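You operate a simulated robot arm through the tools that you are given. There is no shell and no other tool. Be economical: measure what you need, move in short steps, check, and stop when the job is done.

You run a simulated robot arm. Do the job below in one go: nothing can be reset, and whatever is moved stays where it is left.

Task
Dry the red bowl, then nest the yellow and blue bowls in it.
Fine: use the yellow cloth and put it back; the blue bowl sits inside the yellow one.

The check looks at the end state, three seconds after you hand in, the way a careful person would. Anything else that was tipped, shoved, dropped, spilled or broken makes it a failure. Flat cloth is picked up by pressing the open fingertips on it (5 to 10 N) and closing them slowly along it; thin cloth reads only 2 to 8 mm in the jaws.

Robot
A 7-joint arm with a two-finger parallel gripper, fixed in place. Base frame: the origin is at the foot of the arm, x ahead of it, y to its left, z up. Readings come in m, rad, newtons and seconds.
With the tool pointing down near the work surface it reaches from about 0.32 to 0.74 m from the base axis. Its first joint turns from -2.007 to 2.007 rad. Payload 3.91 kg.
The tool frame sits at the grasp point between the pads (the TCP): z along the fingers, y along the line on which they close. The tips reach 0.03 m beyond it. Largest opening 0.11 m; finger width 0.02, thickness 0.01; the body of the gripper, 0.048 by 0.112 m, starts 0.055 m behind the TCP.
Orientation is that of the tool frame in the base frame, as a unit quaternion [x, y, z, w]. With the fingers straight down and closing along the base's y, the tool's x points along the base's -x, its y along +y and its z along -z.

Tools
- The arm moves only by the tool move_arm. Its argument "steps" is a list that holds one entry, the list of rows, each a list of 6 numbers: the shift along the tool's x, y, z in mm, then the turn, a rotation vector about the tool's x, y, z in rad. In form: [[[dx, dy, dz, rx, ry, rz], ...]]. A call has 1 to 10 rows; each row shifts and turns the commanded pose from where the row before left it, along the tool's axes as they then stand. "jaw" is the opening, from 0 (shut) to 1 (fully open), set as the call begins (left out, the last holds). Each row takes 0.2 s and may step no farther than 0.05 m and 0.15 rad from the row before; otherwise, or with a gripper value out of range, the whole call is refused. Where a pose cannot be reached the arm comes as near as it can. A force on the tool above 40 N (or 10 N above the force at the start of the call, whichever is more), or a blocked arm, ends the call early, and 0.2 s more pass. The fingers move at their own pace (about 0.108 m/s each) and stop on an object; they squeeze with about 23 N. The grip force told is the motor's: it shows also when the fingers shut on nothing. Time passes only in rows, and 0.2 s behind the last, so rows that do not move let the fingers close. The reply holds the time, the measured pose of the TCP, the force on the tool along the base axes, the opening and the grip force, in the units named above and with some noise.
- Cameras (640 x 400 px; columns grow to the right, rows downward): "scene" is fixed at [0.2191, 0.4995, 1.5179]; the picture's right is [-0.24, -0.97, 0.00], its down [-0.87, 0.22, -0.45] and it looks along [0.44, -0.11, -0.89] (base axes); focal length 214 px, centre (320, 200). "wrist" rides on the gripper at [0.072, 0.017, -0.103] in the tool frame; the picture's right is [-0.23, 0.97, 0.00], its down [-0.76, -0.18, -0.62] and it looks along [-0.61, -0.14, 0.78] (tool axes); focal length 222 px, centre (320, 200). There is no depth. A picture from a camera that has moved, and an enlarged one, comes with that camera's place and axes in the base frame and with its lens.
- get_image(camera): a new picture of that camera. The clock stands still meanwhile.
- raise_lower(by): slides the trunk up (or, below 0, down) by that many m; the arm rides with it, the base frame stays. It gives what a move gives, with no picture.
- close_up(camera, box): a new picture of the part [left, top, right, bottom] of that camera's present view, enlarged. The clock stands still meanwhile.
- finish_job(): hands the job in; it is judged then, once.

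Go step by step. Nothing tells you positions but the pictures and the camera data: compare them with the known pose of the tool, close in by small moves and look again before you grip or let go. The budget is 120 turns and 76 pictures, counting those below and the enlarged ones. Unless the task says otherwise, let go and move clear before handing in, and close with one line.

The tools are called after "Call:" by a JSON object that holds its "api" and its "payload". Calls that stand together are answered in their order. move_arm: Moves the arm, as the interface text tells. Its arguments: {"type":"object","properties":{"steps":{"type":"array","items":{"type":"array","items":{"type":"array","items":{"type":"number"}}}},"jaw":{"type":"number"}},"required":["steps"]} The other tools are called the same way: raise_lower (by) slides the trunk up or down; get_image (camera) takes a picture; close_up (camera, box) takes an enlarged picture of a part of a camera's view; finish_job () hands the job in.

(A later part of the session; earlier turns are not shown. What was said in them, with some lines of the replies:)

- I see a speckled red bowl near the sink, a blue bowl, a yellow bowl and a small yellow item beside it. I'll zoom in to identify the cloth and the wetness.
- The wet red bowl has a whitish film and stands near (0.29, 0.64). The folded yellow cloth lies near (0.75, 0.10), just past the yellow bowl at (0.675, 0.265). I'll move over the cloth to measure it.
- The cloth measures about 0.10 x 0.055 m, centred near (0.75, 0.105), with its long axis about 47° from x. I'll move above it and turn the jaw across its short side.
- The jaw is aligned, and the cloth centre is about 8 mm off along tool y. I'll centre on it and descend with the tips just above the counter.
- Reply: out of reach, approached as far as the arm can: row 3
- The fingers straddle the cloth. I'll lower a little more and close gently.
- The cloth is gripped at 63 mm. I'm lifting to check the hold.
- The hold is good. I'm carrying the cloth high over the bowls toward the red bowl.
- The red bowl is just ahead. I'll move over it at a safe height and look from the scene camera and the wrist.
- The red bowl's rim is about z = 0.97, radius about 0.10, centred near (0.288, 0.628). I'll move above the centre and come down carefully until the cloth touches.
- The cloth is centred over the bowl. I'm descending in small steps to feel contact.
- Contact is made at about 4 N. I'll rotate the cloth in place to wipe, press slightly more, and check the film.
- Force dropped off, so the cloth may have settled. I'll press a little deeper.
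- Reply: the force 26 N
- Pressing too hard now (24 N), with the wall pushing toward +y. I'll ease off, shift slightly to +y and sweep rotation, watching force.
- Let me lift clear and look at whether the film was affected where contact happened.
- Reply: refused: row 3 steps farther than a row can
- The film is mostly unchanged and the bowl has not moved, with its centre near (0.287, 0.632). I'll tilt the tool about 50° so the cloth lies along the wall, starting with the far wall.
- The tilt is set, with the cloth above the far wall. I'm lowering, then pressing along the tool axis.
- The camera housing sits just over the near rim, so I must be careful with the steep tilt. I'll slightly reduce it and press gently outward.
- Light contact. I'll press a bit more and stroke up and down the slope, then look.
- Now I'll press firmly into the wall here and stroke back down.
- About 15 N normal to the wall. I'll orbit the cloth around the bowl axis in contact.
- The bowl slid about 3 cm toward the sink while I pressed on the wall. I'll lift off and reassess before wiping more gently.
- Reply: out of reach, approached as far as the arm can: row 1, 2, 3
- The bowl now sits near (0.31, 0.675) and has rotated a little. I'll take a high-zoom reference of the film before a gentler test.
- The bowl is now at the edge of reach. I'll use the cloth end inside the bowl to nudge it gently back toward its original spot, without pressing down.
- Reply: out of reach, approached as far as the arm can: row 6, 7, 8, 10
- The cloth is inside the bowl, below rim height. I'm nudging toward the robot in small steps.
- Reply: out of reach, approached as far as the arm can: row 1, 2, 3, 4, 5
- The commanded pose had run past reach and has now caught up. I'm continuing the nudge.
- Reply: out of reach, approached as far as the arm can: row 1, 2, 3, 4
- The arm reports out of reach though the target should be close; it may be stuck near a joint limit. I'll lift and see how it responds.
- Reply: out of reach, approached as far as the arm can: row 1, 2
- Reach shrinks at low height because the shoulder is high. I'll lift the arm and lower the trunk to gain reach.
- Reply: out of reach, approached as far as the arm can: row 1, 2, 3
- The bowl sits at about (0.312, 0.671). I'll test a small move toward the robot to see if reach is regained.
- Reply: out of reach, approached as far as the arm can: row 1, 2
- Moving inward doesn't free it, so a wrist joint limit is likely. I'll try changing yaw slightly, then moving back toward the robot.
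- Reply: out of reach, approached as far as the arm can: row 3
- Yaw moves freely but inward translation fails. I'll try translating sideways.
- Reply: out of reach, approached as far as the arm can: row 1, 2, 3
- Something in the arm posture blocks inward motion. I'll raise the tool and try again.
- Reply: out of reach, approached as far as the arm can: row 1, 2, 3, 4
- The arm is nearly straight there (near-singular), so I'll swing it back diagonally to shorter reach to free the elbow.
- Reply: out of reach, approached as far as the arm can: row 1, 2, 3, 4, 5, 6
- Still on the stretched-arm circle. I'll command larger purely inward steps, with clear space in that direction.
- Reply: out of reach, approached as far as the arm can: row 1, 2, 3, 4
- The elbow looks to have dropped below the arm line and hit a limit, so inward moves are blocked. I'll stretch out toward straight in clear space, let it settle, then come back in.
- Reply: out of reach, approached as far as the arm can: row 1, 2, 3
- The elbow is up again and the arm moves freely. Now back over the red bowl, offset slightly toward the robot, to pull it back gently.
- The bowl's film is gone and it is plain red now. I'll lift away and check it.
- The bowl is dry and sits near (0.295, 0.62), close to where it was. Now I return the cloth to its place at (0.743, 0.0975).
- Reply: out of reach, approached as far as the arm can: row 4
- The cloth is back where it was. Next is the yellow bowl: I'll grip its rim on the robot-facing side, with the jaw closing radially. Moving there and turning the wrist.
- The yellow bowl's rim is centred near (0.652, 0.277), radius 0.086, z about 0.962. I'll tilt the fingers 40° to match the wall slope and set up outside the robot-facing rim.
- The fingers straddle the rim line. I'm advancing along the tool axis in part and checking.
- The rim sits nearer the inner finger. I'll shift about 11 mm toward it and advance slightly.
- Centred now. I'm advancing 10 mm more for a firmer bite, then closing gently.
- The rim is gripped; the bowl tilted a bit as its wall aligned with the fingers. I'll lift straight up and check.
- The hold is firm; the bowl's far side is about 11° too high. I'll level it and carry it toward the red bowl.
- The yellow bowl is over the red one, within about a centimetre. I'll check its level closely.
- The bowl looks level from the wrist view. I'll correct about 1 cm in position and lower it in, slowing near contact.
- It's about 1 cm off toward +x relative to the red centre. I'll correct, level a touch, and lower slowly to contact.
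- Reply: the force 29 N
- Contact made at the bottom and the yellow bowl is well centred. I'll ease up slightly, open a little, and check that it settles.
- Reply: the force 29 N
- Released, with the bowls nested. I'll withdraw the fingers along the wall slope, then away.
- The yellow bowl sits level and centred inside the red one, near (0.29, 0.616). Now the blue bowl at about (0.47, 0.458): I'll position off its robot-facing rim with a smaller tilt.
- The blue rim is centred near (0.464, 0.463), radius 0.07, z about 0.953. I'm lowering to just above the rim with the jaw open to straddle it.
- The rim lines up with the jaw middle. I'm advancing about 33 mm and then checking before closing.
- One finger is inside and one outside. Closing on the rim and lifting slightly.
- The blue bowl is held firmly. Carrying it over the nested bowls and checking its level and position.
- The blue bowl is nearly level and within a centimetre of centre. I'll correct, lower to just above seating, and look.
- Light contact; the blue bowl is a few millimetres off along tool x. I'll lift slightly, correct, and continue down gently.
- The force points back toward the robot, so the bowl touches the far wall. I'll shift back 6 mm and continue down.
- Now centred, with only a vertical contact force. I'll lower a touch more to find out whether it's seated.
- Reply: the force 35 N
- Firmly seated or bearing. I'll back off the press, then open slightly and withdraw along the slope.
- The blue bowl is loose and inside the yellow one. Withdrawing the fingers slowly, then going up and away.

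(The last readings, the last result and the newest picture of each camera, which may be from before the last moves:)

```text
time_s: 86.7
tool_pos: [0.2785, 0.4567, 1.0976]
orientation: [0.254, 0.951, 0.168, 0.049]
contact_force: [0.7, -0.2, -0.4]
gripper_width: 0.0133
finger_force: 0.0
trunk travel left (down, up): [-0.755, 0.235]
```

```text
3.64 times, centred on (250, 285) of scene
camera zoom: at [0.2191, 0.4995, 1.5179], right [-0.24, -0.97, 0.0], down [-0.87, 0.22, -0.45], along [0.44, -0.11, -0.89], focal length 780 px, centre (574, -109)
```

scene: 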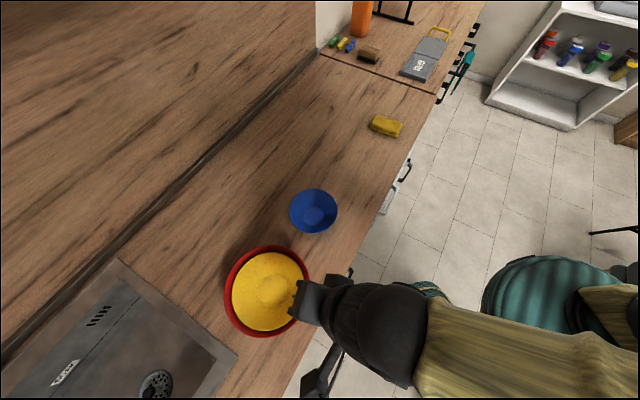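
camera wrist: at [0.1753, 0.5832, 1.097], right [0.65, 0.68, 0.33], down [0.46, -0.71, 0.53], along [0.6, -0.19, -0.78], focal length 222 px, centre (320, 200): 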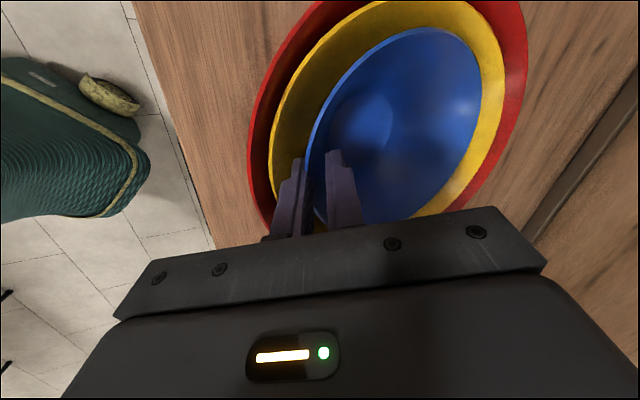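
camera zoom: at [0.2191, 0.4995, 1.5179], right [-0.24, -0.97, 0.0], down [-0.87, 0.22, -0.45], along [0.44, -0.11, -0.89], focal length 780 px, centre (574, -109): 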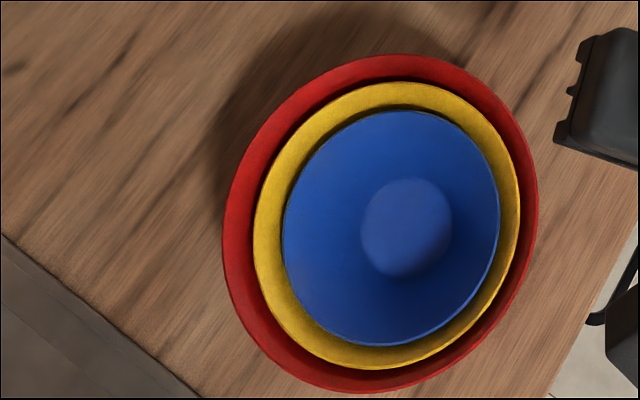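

All three bowls sit concentric and level. One last overall look before handing in.

Call:
{"api": "get_image", "payload": {"camera": "scene"}}

```text
1 pictures are left
```

scene: 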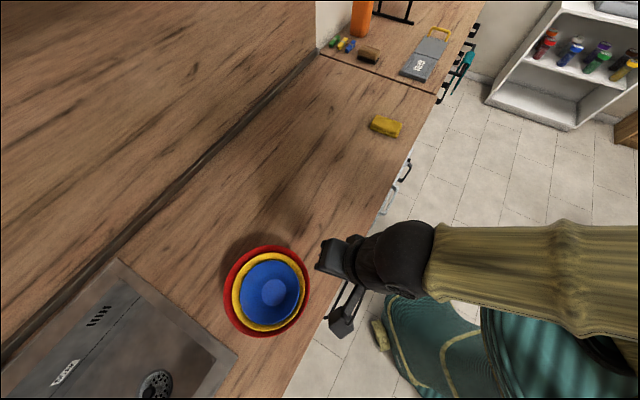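

The bowls are nested, the cloth is back in its place and the arm is clear, so I'm handing in.

Call:
{"api": "finish_job", "payload": {}}

```text
The job is handed in.
```

I dried the red bowl with the yellow cloth and put the cloth back. The yellow bowl now sits in the red one and the blue bowl in the yellow; the red bowl slid about 6 cm while I wiped it, and I nudged it back to within about 1–2 cm of where it started.
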